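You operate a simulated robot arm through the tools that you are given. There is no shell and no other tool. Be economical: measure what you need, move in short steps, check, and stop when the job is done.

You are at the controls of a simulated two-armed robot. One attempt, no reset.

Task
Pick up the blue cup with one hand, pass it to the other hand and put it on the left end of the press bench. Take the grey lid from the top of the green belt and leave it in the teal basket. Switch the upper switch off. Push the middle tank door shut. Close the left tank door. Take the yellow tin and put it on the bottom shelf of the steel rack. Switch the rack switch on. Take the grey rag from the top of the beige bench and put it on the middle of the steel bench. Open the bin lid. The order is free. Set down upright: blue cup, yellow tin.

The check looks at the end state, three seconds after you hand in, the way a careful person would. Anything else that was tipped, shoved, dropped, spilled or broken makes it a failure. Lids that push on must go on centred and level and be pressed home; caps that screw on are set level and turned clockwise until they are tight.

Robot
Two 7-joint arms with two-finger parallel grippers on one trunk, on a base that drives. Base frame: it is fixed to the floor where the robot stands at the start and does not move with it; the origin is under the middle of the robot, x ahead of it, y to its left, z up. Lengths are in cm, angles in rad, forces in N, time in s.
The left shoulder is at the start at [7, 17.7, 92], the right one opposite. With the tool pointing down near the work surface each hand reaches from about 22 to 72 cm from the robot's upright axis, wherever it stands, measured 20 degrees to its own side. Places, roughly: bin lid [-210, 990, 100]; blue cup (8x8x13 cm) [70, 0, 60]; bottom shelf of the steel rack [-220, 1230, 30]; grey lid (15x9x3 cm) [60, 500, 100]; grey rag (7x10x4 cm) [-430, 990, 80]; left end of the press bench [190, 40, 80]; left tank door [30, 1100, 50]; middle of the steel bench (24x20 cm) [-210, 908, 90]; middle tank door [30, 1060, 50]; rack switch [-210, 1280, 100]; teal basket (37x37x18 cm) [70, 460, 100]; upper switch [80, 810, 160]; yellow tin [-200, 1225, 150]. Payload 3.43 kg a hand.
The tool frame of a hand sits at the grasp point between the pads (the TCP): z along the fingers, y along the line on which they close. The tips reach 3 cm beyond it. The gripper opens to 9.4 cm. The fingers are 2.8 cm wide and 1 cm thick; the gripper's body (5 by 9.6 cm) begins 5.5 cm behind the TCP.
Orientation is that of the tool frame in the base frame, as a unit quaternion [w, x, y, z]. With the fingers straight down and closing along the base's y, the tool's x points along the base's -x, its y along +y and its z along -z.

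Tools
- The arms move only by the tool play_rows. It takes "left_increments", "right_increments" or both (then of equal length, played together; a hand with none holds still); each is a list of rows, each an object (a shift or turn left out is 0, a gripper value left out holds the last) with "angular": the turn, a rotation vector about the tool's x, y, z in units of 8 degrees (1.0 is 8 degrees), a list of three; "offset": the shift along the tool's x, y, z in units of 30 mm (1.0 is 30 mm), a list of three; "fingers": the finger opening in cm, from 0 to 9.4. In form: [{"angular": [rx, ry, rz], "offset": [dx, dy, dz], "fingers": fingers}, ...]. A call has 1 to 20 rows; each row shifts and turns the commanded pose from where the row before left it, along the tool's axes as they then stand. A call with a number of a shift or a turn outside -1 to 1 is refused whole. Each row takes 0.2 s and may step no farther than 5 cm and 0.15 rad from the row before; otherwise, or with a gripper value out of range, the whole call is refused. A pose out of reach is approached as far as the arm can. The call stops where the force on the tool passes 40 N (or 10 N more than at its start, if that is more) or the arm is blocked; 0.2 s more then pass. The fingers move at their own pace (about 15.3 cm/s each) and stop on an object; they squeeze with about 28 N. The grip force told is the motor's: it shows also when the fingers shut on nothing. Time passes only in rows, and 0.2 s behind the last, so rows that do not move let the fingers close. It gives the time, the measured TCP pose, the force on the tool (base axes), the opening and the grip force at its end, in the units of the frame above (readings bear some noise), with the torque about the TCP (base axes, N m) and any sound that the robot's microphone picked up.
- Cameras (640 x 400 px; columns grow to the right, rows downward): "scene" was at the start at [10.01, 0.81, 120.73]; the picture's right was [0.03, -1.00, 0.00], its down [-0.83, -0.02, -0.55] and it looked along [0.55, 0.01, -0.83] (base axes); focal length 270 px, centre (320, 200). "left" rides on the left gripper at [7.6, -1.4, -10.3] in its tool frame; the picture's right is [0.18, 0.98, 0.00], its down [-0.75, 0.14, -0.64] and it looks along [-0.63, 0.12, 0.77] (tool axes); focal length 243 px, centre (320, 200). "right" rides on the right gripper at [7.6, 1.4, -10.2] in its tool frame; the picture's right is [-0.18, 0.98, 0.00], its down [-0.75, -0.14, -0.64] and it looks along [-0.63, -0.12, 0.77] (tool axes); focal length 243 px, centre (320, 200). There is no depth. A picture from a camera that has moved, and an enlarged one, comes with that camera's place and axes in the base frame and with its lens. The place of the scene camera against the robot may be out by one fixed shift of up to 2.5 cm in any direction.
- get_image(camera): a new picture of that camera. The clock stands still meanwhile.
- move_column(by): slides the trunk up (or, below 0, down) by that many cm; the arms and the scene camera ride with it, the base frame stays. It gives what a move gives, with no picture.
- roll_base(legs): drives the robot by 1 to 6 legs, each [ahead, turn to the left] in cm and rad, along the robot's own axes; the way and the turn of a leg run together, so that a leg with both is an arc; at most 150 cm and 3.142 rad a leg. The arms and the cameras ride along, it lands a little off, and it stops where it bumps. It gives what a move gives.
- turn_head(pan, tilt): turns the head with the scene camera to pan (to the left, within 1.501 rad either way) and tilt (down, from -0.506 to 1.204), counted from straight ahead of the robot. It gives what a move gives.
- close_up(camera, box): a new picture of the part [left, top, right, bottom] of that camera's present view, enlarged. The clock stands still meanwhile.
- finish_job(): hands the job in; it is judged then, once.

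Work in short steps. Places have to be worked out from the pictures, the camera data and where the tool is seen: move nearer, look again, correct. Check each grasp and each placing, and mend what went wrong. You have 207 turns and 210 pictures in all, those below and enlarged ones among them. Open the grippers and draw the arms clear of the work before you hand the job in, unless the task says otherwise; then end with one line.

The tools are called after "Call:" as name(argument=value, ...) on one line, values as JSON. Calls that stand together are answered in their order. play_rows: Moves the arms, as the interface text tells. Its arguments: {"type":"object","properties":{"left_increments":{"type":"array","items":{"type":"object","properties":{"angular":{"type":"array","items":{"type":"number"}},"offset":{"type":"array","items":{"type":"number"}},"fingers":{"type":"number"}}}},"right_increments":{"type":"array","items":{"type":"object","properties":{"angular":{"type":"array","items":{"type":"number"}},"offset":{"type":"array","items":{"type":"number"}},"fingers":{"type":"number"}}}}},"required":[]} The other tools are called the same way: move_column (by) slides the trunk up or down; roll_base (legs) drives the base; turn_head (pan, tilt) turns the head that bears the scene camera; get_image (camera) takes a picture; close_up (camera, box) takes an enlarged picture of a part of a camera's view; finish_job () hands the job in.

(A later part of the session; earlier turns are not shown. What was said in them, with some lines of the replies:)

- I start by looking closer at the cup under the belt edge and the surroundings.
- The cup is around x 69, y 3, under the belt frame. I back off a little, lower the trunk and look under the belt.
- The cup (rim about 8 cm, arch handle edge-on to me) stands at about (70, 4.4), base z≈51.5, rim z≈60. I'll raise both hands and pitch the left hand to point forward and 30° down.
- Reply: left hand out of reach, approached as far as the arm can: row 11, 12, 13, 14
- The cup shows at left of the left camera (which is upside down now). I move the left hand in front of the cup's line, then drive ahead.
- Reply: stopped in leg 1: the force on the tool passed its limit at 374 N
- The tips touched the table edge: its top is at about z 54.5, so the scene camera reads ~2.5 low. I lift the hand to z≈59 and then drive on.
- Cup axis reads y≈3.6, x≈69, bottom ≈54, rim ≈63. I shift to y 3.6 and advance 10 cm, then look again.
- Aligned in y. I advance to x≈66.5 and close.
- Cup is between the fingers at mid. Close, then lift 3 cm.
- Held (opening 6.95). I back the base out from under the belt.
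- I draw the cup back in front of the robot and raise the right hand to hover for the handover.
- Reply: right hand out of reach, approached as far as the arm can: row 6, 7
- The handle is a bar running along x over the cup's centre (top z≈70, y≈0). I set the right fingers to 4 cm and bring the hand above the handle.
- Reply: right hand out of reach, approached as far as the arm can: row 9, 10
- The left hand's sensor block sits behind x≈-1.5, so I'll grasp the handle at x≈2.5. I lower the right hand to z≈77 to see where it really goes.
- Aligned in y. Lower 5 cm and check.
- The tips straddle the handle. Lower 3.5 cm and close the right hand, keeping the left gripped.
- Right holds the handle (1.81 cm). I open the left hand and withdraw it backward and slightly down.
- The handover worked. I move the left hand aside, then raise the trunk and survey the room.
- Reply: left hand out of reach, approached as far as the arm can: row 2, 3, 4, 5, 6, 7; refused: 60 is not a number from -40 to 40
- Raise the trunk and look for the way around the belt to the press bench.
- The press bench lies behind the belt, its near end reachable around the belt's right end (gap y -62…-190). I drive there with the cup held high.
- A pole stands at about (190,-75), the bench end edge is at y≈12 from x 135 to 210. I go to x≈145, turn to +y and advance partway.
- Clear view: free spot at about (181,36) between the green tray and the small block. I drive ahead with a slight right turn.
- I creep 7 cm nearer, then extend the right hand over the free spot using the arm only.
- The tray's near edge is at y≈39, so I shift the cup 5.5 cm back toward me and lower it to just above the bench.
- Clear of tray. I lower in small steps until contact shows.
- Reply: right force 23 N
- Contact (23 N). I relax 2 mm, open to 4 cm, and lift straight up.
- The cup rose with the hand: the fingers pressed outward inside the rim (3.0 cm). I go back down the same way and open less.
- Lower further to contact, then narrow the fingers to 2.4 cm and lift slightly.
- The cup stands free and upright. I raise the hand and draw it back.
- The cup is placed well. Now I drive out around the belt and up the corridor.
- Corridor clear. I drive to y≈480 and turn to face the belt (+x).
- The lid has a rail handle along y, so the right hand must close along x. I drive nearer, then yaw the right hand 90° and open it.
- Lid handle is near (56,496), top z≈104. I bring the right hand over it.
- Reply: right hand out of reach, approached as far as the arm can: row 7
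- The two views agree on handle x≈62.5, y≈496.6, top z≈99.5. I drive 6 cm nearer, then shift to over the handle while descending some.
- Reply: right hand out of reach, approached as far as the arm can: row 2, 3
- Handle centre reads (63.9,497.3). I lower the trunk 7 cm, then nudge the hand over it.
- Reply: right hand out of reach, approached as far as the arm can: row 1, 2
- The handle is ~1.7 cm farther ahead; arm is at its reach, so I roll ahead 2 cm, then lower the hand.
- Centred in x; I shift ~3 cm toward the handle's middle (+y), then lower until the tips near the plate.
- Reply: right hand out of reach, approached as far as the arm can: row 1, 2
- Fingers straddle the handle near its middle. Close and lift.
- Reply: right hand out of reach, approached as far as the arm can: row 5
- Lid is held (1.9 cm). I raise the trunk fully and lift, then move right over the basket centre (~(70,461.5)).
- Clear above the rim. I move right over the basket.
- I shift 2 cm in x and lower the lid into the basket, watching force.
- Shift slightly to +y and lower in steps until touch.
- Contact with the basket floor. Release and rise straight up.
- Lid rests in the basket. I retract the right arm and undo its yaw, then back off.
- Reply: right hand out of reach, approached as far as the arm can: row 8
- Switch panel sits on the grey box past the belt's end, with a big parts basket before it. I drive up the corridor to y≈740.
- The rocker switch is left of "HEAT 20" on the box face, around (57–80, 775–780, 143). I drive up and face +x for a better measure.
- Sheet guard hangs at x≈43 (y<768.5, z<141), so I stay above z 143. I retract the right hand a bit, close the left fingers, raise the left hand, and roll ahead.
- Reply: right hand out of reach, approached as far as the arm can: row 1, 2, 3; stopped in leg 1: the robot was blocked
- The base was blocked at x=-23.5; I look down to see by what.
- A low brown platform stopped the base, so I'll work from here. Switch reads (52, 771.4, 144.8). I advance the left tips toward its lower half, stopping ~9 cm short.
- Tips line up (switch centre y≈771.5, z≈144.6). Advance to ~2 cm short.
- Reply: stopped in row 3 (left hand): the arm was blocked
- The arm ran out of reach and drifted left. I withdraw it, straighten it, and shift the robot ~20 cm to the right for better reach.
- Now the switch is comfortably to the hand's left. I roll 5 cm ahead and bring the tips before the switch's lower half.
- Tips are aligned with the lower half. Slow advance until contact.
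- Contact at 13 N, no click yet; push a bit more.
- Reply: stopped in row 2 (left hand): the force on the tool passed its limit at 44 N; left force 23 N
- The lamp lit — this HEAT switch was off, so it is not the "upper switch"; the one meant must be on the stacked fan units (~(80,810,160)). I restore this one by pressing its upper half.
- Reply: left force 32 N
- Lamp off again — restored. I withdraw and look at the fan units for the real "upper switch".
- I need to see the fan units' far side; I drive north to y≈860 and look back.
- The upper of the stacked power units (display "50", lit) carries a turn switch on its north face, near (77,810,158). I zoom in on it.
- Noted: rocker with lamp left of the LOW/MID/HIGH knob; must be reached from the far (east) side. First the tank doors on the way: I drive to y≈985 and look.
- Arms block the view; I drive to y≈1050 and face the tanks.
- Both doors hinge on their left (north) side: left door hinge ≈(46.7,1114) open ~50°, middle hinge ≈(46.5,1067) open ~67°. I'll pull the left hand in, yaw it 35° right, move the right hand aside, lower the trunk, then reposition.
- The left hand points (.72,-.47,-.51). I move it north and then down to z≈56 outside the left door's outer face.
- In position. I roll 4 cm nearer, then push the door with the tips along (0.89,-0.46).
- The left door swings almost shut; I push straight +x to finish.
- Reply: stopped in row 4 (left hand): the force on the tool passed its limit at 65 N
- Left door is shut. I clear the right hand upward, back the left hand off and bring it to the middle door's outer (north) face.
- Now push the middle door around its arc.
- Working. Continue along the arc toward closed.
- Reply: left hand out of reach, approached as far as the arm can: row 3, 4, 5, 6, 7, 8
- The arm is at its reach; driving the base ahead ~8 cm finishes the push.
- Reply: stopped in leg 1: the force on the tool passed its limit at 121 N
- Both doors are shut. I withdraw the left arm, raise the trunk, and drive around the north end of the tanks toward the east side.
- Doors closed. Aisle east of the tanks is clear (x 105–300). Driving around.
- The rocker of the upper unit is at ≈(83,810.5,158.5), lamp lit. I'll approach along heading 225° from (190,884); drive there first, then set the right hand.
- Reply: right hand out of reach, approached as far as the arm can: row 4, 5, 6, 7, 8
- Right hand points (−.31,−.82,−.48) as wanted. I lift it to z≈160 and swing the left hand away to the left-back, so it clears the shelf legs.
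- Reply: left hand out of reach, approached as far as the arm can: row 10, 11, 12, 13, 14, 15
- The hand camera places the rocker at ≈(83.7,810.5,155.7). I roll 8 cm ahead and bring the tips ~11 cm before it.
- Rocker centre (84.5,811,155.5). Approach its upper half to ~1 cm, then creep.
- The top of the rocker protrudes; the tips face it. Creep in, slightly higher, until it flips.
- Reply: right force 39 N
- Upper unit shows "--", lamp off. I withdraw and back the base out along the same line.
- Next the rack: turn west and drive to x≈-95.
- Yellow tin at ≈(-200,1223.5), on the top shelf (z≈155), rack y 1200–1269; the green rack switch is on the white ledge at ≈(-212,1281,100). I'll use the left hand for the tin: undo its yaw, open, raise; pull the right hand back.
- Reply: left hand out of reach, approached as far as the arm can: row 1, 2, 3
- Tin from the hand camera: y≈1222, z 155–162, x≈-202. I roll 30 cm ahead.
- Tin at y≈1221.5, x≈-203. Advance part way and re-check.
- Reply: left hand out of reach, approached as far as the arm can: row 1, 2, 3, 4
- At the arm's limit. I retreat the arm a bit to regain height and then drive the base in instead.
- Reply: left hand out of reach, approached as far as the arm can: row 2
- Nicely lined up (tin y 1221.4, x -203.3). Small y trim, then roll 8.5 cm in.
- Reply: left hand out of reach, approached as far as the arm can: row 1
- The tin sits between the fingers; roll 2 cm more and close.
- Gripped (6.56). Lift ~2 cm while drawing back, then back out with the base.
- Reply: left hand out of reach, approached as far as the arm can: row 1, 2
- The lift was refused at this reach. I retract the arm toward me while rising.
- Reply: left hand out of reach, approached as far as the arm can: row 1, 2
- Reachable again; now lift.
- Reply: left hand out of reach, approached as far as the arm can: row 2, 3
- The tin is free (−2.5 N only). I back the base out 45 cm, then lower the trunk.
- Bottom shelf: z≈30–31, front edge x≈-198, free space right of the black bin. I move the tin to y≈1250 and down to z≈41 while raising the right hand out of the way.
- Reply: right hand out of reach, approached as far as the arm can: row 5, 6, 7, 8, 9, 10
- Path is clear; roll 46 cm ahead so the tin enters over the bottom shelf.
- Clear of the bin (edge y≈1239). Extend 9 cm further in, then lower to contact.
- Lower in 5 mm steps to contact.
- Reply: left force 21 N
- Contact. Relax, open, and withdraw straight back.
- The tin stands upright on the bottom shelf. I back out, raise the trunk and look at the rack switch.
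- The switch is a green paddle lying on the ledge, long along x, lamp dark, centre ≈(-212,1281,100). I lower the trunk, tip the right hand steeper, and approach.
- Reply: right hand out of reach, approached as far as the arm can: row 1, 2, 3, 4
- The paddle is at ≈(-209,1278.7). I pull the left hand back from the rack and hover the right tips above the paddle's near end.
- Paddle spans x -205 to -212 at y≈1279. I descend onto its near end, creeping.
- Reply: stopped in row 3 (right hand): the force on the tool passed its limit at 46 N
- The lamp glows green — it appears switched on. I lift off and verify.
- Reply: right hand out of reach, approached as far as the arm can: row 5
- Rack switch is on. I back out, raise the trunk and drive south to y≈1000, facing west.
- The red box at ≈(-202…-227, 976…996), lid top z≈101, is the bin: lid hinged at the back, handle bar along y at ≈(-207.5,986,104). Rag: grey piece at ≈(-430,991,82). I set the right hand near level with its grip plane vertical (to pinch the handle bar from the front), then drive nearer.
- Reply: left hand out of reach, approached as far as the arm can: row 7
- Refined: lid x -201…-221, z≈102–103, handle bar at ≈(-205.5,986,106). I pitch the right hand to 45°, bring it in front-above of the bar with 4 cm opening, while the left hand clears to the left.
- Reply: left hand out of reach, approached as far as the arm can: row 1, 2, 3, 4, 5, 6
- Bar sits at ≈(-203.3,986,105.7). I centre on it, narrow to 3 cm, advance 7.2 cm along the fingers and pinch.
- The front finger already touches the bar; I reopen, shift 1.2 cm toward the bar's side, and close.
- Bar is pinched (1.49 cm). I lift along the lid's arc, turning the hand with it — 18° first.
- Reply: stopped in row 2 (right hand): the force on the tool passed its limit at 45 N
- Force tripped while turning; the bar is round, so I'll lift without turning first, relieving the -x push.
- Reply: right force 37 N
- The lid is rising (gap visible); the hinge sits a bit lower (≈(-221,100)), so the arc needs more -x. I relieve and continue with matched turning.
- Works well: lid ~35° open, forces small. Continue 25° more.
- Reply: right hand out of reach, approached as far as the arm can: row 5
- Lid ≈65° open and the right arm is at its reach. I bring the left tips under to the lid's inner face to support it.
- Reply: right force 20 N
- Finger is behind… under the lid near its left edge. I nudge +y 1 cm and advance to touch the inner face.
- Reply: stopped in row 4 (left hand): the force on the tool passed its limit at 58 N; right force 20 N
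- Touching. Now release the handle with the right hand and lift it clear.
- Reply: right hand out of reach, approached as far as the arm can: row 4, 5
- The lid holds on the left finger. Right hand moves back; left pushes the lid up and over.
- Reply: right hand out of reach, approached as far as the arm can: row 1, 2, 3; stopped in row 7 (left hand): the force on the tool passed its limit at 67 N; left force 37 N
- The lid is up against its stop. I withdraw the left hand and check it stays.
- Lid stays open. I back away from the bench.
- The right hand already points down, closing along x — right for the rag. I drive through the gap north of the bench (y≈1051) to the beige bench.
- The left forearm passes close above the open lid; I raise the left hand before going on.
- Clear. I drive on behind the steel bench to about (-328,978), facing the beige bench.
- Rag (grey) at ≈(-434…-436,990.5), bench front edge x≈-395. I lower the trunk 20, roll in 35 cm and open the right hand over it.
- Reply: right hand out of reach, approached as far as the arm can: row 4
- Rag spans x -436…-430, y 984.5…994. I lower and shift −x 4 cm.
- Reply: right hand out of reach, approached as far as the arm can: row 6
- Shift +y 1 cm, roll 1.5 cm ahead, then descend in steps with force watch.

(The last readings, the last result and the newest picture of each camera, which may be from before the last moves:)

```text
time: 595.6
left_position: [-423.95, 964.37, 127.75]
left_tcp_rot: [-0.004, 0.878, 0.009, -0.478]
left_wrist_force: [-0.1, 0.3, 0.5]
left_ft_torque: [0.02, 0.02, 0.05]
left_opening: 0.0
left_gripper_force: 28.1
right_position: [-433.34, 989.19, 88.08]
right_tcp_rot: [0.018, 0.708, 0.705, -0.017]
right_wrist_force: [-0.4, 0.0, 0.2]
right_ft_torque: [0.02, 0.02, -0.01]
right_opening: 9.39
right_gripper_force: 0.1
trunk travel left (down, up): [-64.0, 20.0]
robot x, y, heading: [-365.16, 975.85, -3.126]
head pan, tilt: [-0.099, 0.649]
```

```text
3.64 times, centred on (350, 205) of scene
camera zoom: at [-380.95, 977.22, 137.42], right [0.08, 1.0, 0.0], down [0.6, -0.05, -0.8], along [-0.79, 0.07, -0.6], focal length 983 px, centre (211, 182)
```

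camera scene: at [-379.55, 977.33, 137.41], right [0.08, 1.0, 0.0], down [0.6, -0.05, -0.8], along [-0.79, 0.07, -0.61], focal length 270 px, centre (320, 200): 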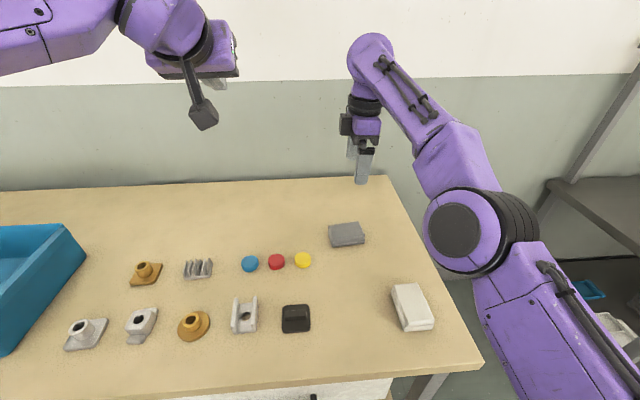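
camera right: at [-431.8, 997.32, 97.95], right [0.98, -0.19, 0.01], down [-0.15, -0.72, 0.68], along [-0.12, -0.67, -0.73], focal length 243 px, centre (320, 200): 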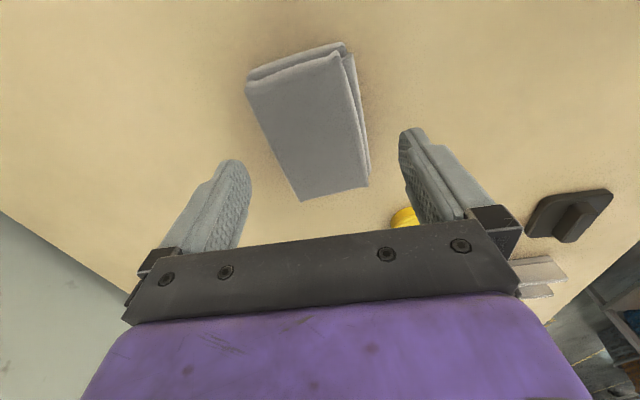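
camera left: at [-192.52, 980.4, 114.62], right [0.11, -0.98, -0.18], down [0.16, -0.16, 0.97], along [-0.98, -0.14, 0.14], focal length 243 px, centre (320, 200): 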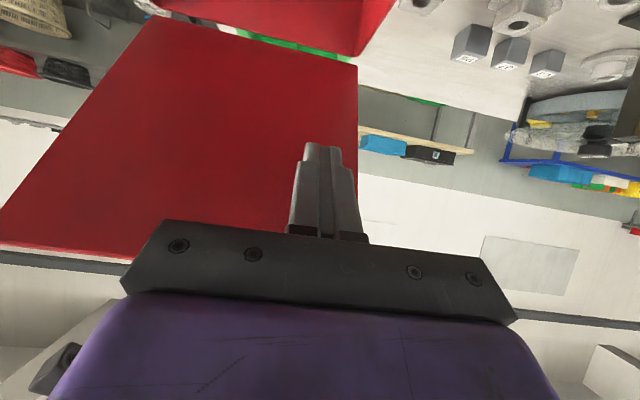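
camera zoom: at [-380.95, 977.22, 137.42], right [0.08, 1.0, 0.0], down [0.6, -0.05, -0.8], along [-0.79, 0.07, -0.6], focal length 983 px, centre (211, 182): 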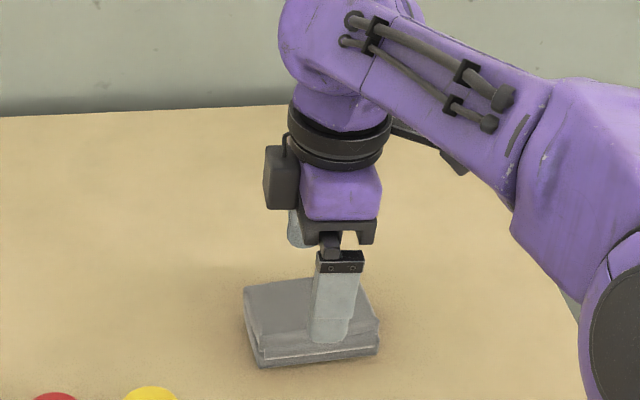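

Straddling well. Lower the last ~4 cm and close.

Call:
play_rows(right_increments=[{"offset": [0, 0, 0.6]}, {"offset": [0, 0, 0.4]}, {"offset": [0, 0, 0.3]}, {"offset": [0, 0, 0.15]}])

Call:
play_rows(right_increments=[{"fingers": 0}, {"fingers": 0}, {"fingers": 0}, {"fingers": 0}])

Call:
get_image(camera="right")

```text
time: 596.6
left_position: [-423.88, 964.4, 127.67]
left_tcp_rot: [-0.005, 0.879, 0.008, -0.477]
left_wrist_force: [0.9, -0.1, 0.1]
left_ft_torque: [0.03, -0.01, -0.04]
left_opening: 0.0
left_gripper_force: 27.7
right_position: [-433.25, 988.99, 83.88]
right_tcp_rot: [0.018, 0.709, 0.705, -0.017]
right_wrist_force: [0.5, -0.2, -0.2]
right_ft_torque: [0.01, 0.04, 0.03]
right_opening: 9.41
right_gripper_force: 0.1
trunk travel left (down, up): [-64.0, 20.0]
robot x, y, heading: [-364.8, 975.73, -3.127]
head pan, tilt: [-0.099, 0.649]
```

```text
time: 597.6
left_position: [-423.69, 964.36, 127.88]
left_tcp_rot: [-0.006, 0.878, 0.007, -0.479]
left_wrist_force: [0.9, 0.9, 0.5]
left_ft_torque: [0.04, -0.04, 0.04]
left_opening: 0.0
left_gripper_force: 28.1
right_position: [-433.33, 988.98, 83.87]
right_tcp_rot: [0.018, 0.709, 0.704, -0.017]
right_wrist_force: [-3.5, 1.4, 11.6]
right_ft_torque: [0.05, -0.25, 0.13]
right_opening: 6.77
right_gripper_force: 28.0
trunk travel left (down, up): [-64.0, 20.0]
robot x, y, heading: [-365.16, 975.93, -3.124]
head pan, tilt: [-0.099, 0.649]
```

```text
30 pictures are left
camera right: at [-431.71, 997.09, 93.74], right [0.98, -0.19, 0.01], down [-0.15, -0.72, 0.68], along [-0.12, -0.67, -0.73], focal length 243 px, centre (320, 200)
```

right: 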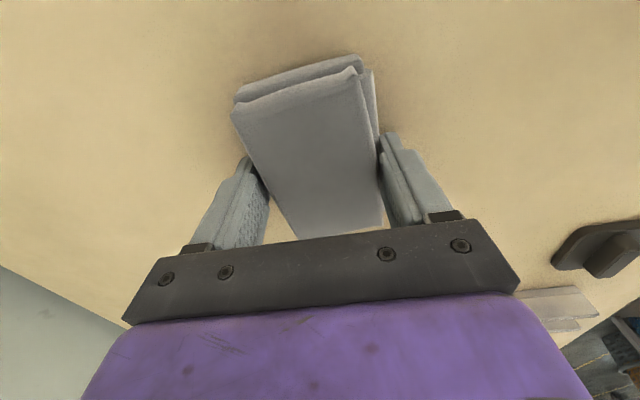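

Rag gripped (6.77). Lift 15 cm and check.

Call:
play_rows(right_increments=[{"offset": [0, 0, -0.6]}, {"offset": [0, 0, -1]}, {"offset": [0, 0, -1]}, {"offset": [0, 0, -1]}, {"offset": [0, 0.6, -1]}, {"offset": [0, 0.6, -1]}])

Call:
get_image(camera="right")

```text
time: 599.0
left_position: [-423.75, 964.45, 127.91]
left_tcp_rot: [-0.006, 0.878, 0.008, -0.479]
left_wrist_force: [0.1, -0.9, 0.6]
left_ft_torque: [-0.04, -0.03, 0.01]
left_opening: 0.0
left_gripper_force: 28.1
right_position: [-429.53, 990.01, 100.57]
right_tcp_rot: [0.017, 0.709, 0.705, -0.017]
right_wrist_force: [0.1, -0.4, -0.6]
right_ft_torque: [-0.01, 0.02, 0.01]
right_opening: 6.76
right_gripper_force: 28.4
trunk travel left (down, up): [-64.0, 20.0]
robot x, y, heading: [-365.16, 975.63, -3.129]
head pan, tilt: [-0.099, 0.649]
```

```text
29 pictures are left
camera right: at [-428.03, 997.96, 110.45], right [0.98, -0.19, 0.01], down [-0.15, -0.72, 0.68], along [-0.12, -0.67, -0.74], focal length 243 px, centre (320, 200)
```

right: 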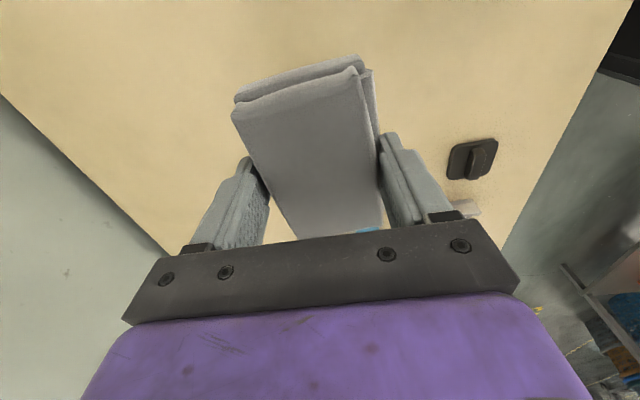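

Rag held. I return: raise the trunk, back out, and drive around to the corridor side of the steel bench.

Call:
move_column(by=20)

Call:
roll_base(legs=[[-37, 0], [0, -1.583], [74, 0], [0, -1.571], [150, 0], [80, 0]])

Call:
roll_base(legs=[[0, -1.571], [150, 0], [6, 0], [0, -1.571]])

Call:
turn_head(pan=0, tilt=0.5)

Call:
get_image(camera="scene")

```text
time: 601.2
left_position: [-423.83, 964.39, 147.78]
left_tcp_rot: [-0.005, 0.878, 0.007, -0.478]
left_wrist_force: [0.5, -0.1, -0.4]
left_ft_torque: [0.02, 0.02, 0.02]
left_opening: 0.0
left_gripper_force: 28.3
right_position: [-429.75, 989.94, 120.4]
right_tcp_rot: [0.018, 0.709, 0.705, -0.017]
right_wrist_force: [-0.7, -0.2, -0.3]
right_ft_torque: [0.01, -0.01, 0.01]
right_opening: 6.71
right_gripper_force: 28.3
trunk travel left (down, up): [-84.0, 0.0]
robot x, y, heading: [-365.05, 976.06, -3.129]
head pan, tilt: [-0.099, 0.649]
```

```text
time: 625.8
left_position: [-39.61, 1059.63, 147.79]
left_tcp_rot: [0.478, 0.001, 0.878, -0.01]
left_wrist_force: [0.5, 0.3, 0.1]
left_ft_torque: [0.01, -0.01, 0.0]
left_opening: 0.0
left_gripper_force: 28.0
right_position: [-34.2, 1034.02, 120.73]
right_tcp_rot: [0.016, -0.698, 0.715, 0.018]
right_wrist_force: [-0.5, -0.4, -0.8]
right_ft_torque: [0.02, -0.01, 0.0]
right_opening: 6.4
right_gripper_force: 28.0
trunk travel left (down, up): [-84.0, 0.0]
robot x, y, heading: [-98.46, 1049.44, -0.001]
head pan, tilt: [-0.099, 0.649]
```

```text
time: 641.4
left_position: [-155.9, 882.48, 147.76]
left_tcp_rot: [-0.008, 0.878, 0.004, -0.478]
left_wrist_force: [1.2, 0.3, -0.4]
left_ft_torque: [0.02, -0.01, 0.0]
left_opening: 0.02
left_gripper_force: 28.1
right_position: [-161.64, 907.99, 120.55]
right_tcp_rot: [0.018, 0.712, 0.702, -0.017]
right_wrist_force: [-0.5, 0.3, -0.4]
right_ft_torque: [0.04, 0.04, -0.01]
right_opening: 6.39
right_gripper_force: 27.6
trunk travel left (down, up): [-84.0, 0.0]
robot x, y, heading: [-97.64, 893.4, -3.134]
head pan, tilt: [-0.099, 0.649]
```

```text
time: 642.1
left_position: [-156.07, 882.37, 147.72]
left_tcp_rot: [-0.007, 0.879, 0.005, -0.478]
left_wrist_force: [-0.4, 0.0, -0.6]
left_ft_torque: [-0.01, 0.01, -0.02]
left_opening: 0.02
left_gripper_force: 27.9
right_position: [-161.48, 908.0, 120.56]
right_tcp_rot: [0.017, 0.712, 0.702, -0.017]
right_wrist_force: [0.5, -0.3, -0.7]
right_ft_torque: [-0.03, 0.03, -0.02]
right_opening: 6.38
right_gripper_force: 28.5
trunk travel left (down, up): [-84.0, 0.0]
robot x, y, heading: [-97.53, 893.52, -3.132]
head pan, tilt: [0.0, 0.499]
```

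```text
28 pictures are left
camera scene: at [-113.39, 894.0, 158.75], right [-0.01, 1.0, 0.0], down [0.48, 0.0, -0.88], along [-0.88, -0.01, -0.48], focal length 270 px, centre (320, 200)
```

scene: 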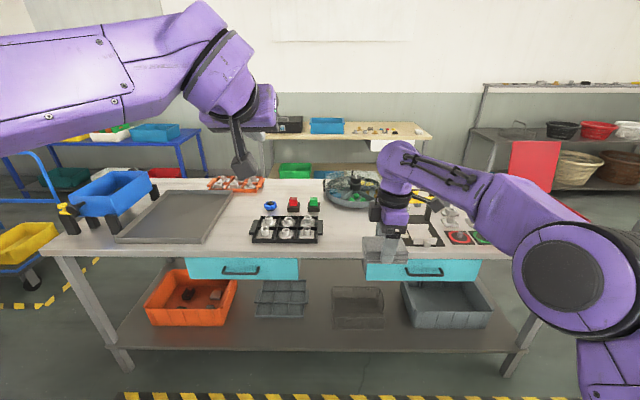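

Call:
roll_base(legs=[[50, 0]])

Call:
turn_head(pan=-0.15, tilt=0.8)

Call:
get_image(camera="scene")

Call:
get_image(camera="right")

```text
time: 645.1
left_position: [-205.97, 882.07, 147.89]
left_tcp_rot: [-0.007, 0.878, 0.005, -0.479]
left_wrist_force: [-0.1, 1.1, 0.0]
left_ft_torque: [0.04, -0.03, 0.01]
left_opening: 0.01
left_gripper_force: 27.7
right_position: [-211.52, 907.65, 120.65]
right_tcp_rot: [0.017, 0.712, 0.702, -0.017]
right_wrist_force: [-0.3, -0.6, -0.9]
right_ft_torque: [-0.03, 0.04, 0.01]
right_opening: 6.39
right_gripper_force: 27.4
trunk travel left (down, up): [-84.0, 0.0]
robot x, y, heading: [-147.37, 893.06, -3.133]
head pan, tilt: [0.0, 0.499]
```

```text
time: 645.9
left_position: [-206.09, 882.1, 147.8]
left_tcp_rot: [-0.006, 0.878, 0.005, -0.478]
left_wrist_force: [0.3, -0.6, 0.1]
left_ft_torque: [-0.02, 0.01, -0.03]
left_opening: 0.0
left_gripper_force: 28.2
right_position: [-211.74, 907.5, 120.5]
right_tcp_rot: [0.018, 0.712, 0.702, -0.017]
right_wrist_force: [0.4, -0.1, -1.7]
right_ft_torque: [0.03, 0.0, -0.01]
right_opening: 6.39
right_gripper_force: 28.1
trunk travel left (down, up): [-84.0, 0.0]
robot x, y, heading: [-147.9, 893.2, -3.137]
head pan, tilt: [-0.15, 0.799]
```

```text
27 pictures are left
camera scene: at [-162.5, 894.83, 156.16], right [0.14, 0.99, 0.0], down [0.71, -0.1, -0.7], along [-0.69, 0.1, -0.72], focal length 270 px, centre (320, 200)
```

scene: 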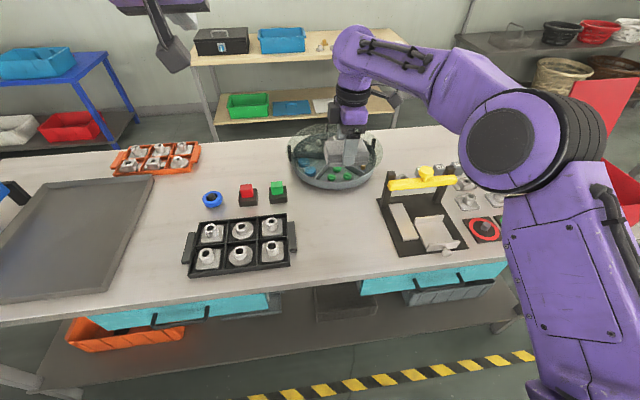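

```text
26 pictures are left
camera right: at [-210.17, 915.67, 130.35], right [0.98, -0.2, 0.01], down [-0.15, -0.72, 0.68], along [-0.13, -0.67, -0.74], focal length 243 px, centre (320, 200)
```

right: 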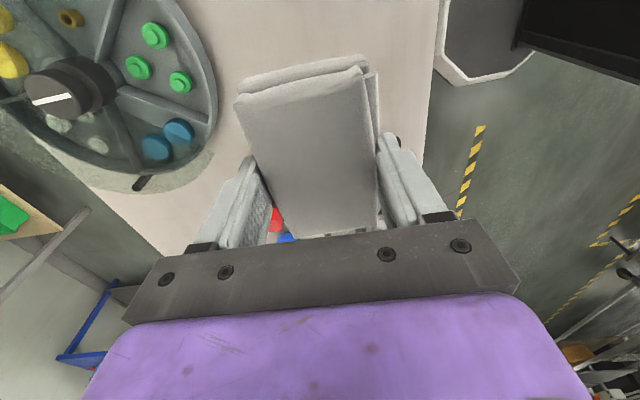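

The free middle area spans y 894–922, x -234…-200; the rag is right above its centre. Lower to ~5 cm above, then step to contact.

Call:
play_rows(right_increments=[{"offset": [0, -0.5, 0.8]}, {"offset": [0, 0, 1]}, {"offset": [0, 0, 1]}, {"offset": [0, 0, 1]}, {"offset": [0, 0, 1]}, {"offset": [0, 0, 1]}, {"offset": [0, 0, 1]}, {"offset": [0, 0, 0.8]}])

Call:
get_image(camera="scene")

```text
time: 647.7
left_position: [-206.15, 882.09, 147.72]
left_tcp_rot: [-0.007, 0.879, 0.005, -0.478]
left_wrist_force: [-0.3, -1.3, -0.1]
left_ft_torque: [-0.03, -0.02, -0.03]
left_opening: 0.01
left_gripper_force: 27.9
right_position: [-213.19, 906.31, 97.69]
right_tcp_rot: [0.018, 0.712, 0.702, -0.017]
right_wrist_force: [0.0, -0.3, 0.0]
right_ft_torque: [0.01, -0.02, 0.03]
right_opening: 6.41
right_gripper_force: 28.1
trunk travel left (down, up): [-84.0, 0.0]
robot x, y, heading: [-147.36, 892.69, -3.135]
head pan, tilt: [-0.15, 0.799]
```

```text
25 pictures are left
camera scene: at [-162.5, 894.85, 156.16], right [0.14, 0.99, 0.0], down [0.71, -0.1, -0.7], along [-0.69, 0.1, -0.72], focal length 270 px, centre (320, 200)
```

scene: 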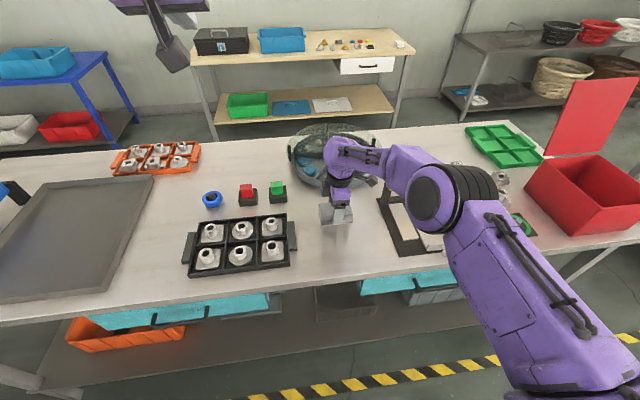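

Good clearance. Step down to contact.

Call:
play_rows(right_increments=[{"offset": [0.3, 0, 0.4]}, {"offset": [0, 0, 0.3]}, {"offset": [0, 0, 0.3]}, {"offset": [0, 0, 0.25]}, {"offset": [0, 0, 0.2]}, {"offset": [0, 0, 0.2]}])

Call:
get_image(camera="scene")

```text
time: 649.0
left_position: [-205.58, 882.06, 148.01]
left_tcp_rot: [-0.008, 0.877, 0.004, -0.48]
left_wrist_force: [0.2, 0.1, -0.7]
left_ft_torque: [-0.04, 0.04, 0.0]
left_opening: 0.01
left_gripper_force: 27.7
right_position: [-213.19, 907.18, 93.98]
right_tcp_rot: [0.012, 0.712, 0.702, -0.022]
right_wrist_force: [11.4, -1.9, 23.5]
right_ft_torque: [0.58, -1.21, -0.31]
right_opening: 6.44
right_gripper_force: 27.9
trunk travel left (down, up): [-84.0, 0.0]
robot x, y, heading: [-147.02, 892.96, -3.132]
head pan, tilt: [-0.15, 0.799]
stopped in row 6 (right hand): the force on the tool passed its limit at 44 N (the readings are from after the stop); the commanded pose is now the measured one
```

```text
24 pictures are left
camera scene: at [-161.87, 894.74, 156.22], right [0.14, 0.99, 0.0], down [0.71, -0.1, -0.7], along [-0.69, 0.1, -0.71], focal length 270 px, centre (320, 200)
```

scene: 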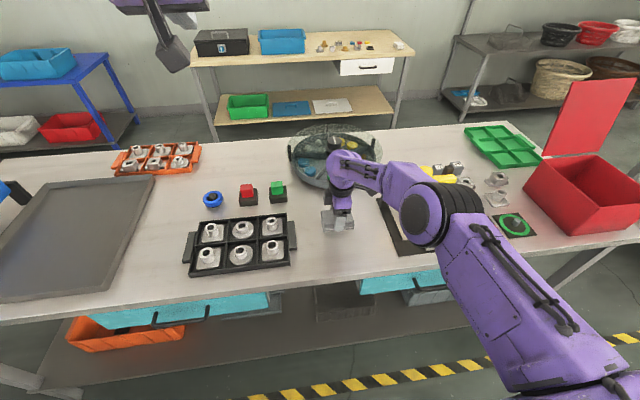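

Contact at bench height (~90). Release and rise.

Call:
play_rows(right_increments=[{"offset": [0, 0, -0.05], "fingers": 9.4}, {"fingers": 9.4}, {"fingers": 9.4}, {"offset": [0, 0, -0.6]}, {"offset": [0, 0, -1]}, {"offset": [0, 0, -1]}, {"offset": [0, 0, -1]}, {"offset": [0, 0, -1]}, {"offset": [0, 0, -1]}, {"offset": [0, 0, -1]}, {"offset": [0, 0, -1]}])

Call:
get_image(camera="right")

Call:
get_image(camera="scene")

```text
time: 651.4
left_position: [-206.02, 882.13, 147.92]
left_tcp_rot: [-0.007, 0.878, 0.004, -0.479]
left_wrist_force: [-0.5, -0.5, 0.1]
left_ft_torque: [0.01, -0.02, 0.0]
left_opening: 0.0
left_gripper_force: 28.1
right_position: [-213.2, 908.34, 116.73]
right_tcp_rot: [0.013, 0.712, 0.702, -0.02]
right_wrist_force: [0.6, -0.2, -0.5]
right_ft_torque: [-0.03, 0.0, 0.03]
right_opening: 9.41
right_gripper_force: 0.1
trunk travel left (down, up): [-84.0, 0.0]
robot x, y, heading: [-147.36, 893.38, -3.135]
head pan, tilt: [-0.15, 0.799]
```

```text
23 pictures are left
camera right: at [-211.51, 916.43, 126.4], right [0.98, -0.2, 0.0], down [-0.15, -0.72, 0.68], along [-0.14, -0.67, -0.73], focal length 243 px, centre (320, 200)
```

right: 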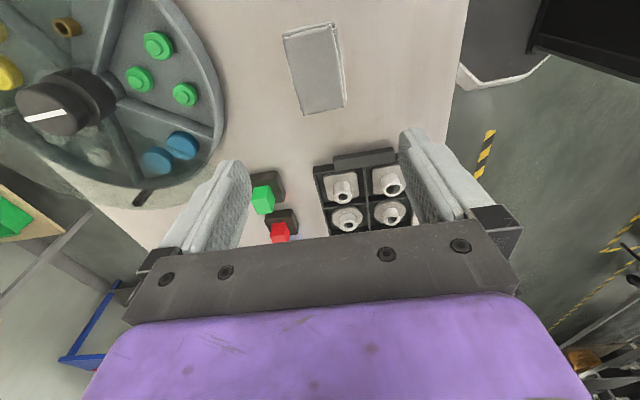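

```text
22 pictures are left
camera scene: at [-162.32, 894.82, 156.17], right [0.14, 0.99, 0.0], down [0.71, -0.1, -0.7], along [-0.69, 0.1, -0.72], focal length 270 px, centre (320, 200)
```

scene: 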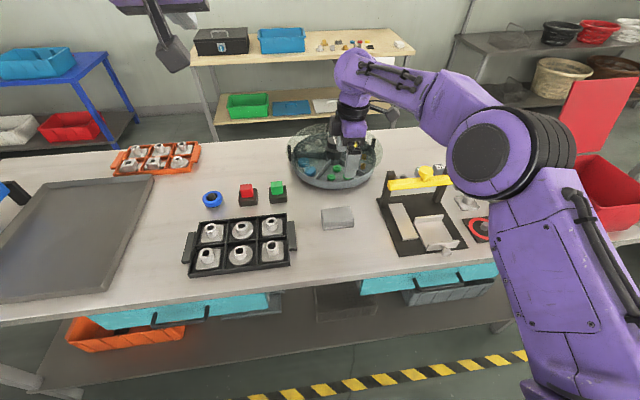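

The rag lies in the bench's middle and the bin lid is still open. I back off, open the left gripper, and take a last look.

Call:
roll_base(legs=[[-50, 0]])

Call:
play_rows(left_increments=[{"fingers": 9.4}, {"fingers": 9.4}, {}, {}, {}])

Call:
get_image(camera="scene")

```text
time: 654.4
left_position: [-155.8, 882.52, 147.78]
left_tcp_rot: [-0.007, 0.878, 0.005, -0.478]
left_wrist_force: [-0.8, -0.3, -0.6]
left_ft_torque: [0.0, -0.01, 0.01]
left_opening: 0.0
left_gripper_force: 28.5
right_position: [-162.99, 908.8, 116.44]
right_tcp_rot: [0.014, 0.712, 0.702, -0.021]
right_wrist_force: [-0.3, 0.4, -0.1]
right_ft_torque: [0.02, 0.01, 0.01]
right_opening: 9.39
right_gripper_force: 0.1
trunk travel left (down, up): [-84.0, 0.0]
robot x, y, heading: [-97.2, 893.45, -3.137]
head pan, tilt: [-0.15, 0.799]
```

```text
time: 655.6
left_position: [-155.7, 882.49, 147.77]
left_tcp_rot: [-0.007, 0.878, 0.005, -0.478]
left_wrist_force: [0.8, 0.3, 0.8]
left_ft_torque: [-0.01, -0.06, 0.01]
left_opening: 9.41
left_gripper_force: 0.1
right_position: [-162.96, 908.77, 116.6]
right_tcp_rot: [0.013, 0.712, 0.702, -0.021]
right_wrist_force: [0.4, -0.8, -0.3]
right_ft_torque: [0.0, 0.03, 0.02]
right_opening: 9.39
right_gripper_force: 0.1
trunk travel left (down, up): [-84.0, 0.0]
robot x, y, heading: [-97.19, 893.31, -3.136]
head pan, tilt: [-0.15, 0.799]
```

```text
21 pictures are left
camera scene: at [-112.06, 895.19, 156.16], right [0.14, 0.99, 0.0], down [0.71, -0.1, -0.7], along [-0.69, 0.1, -0.72], focal length 270 px, centre (320, 200)
```

scene: 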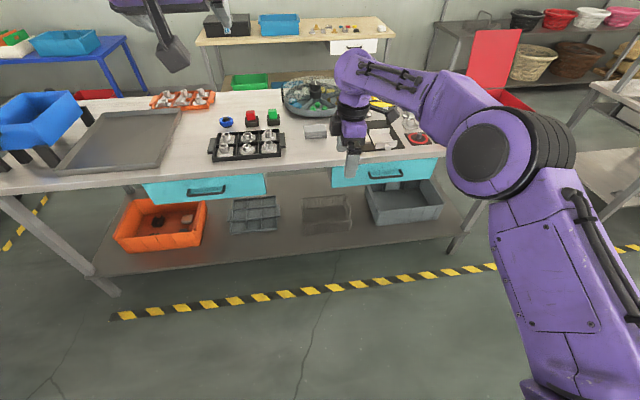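

Everything is in place, the arms are clear and the grippers are open, so I hand in.

Call:
finish_job()

```text
The job is handed in.
```

All nine tasks are done and the job is handed in, but one unasked switch was pressed on the way. While looking for the upper switch I pressed the HEAT rocker on the neighbouring box by mistake. I pressed it back, and its lamp went dark again.
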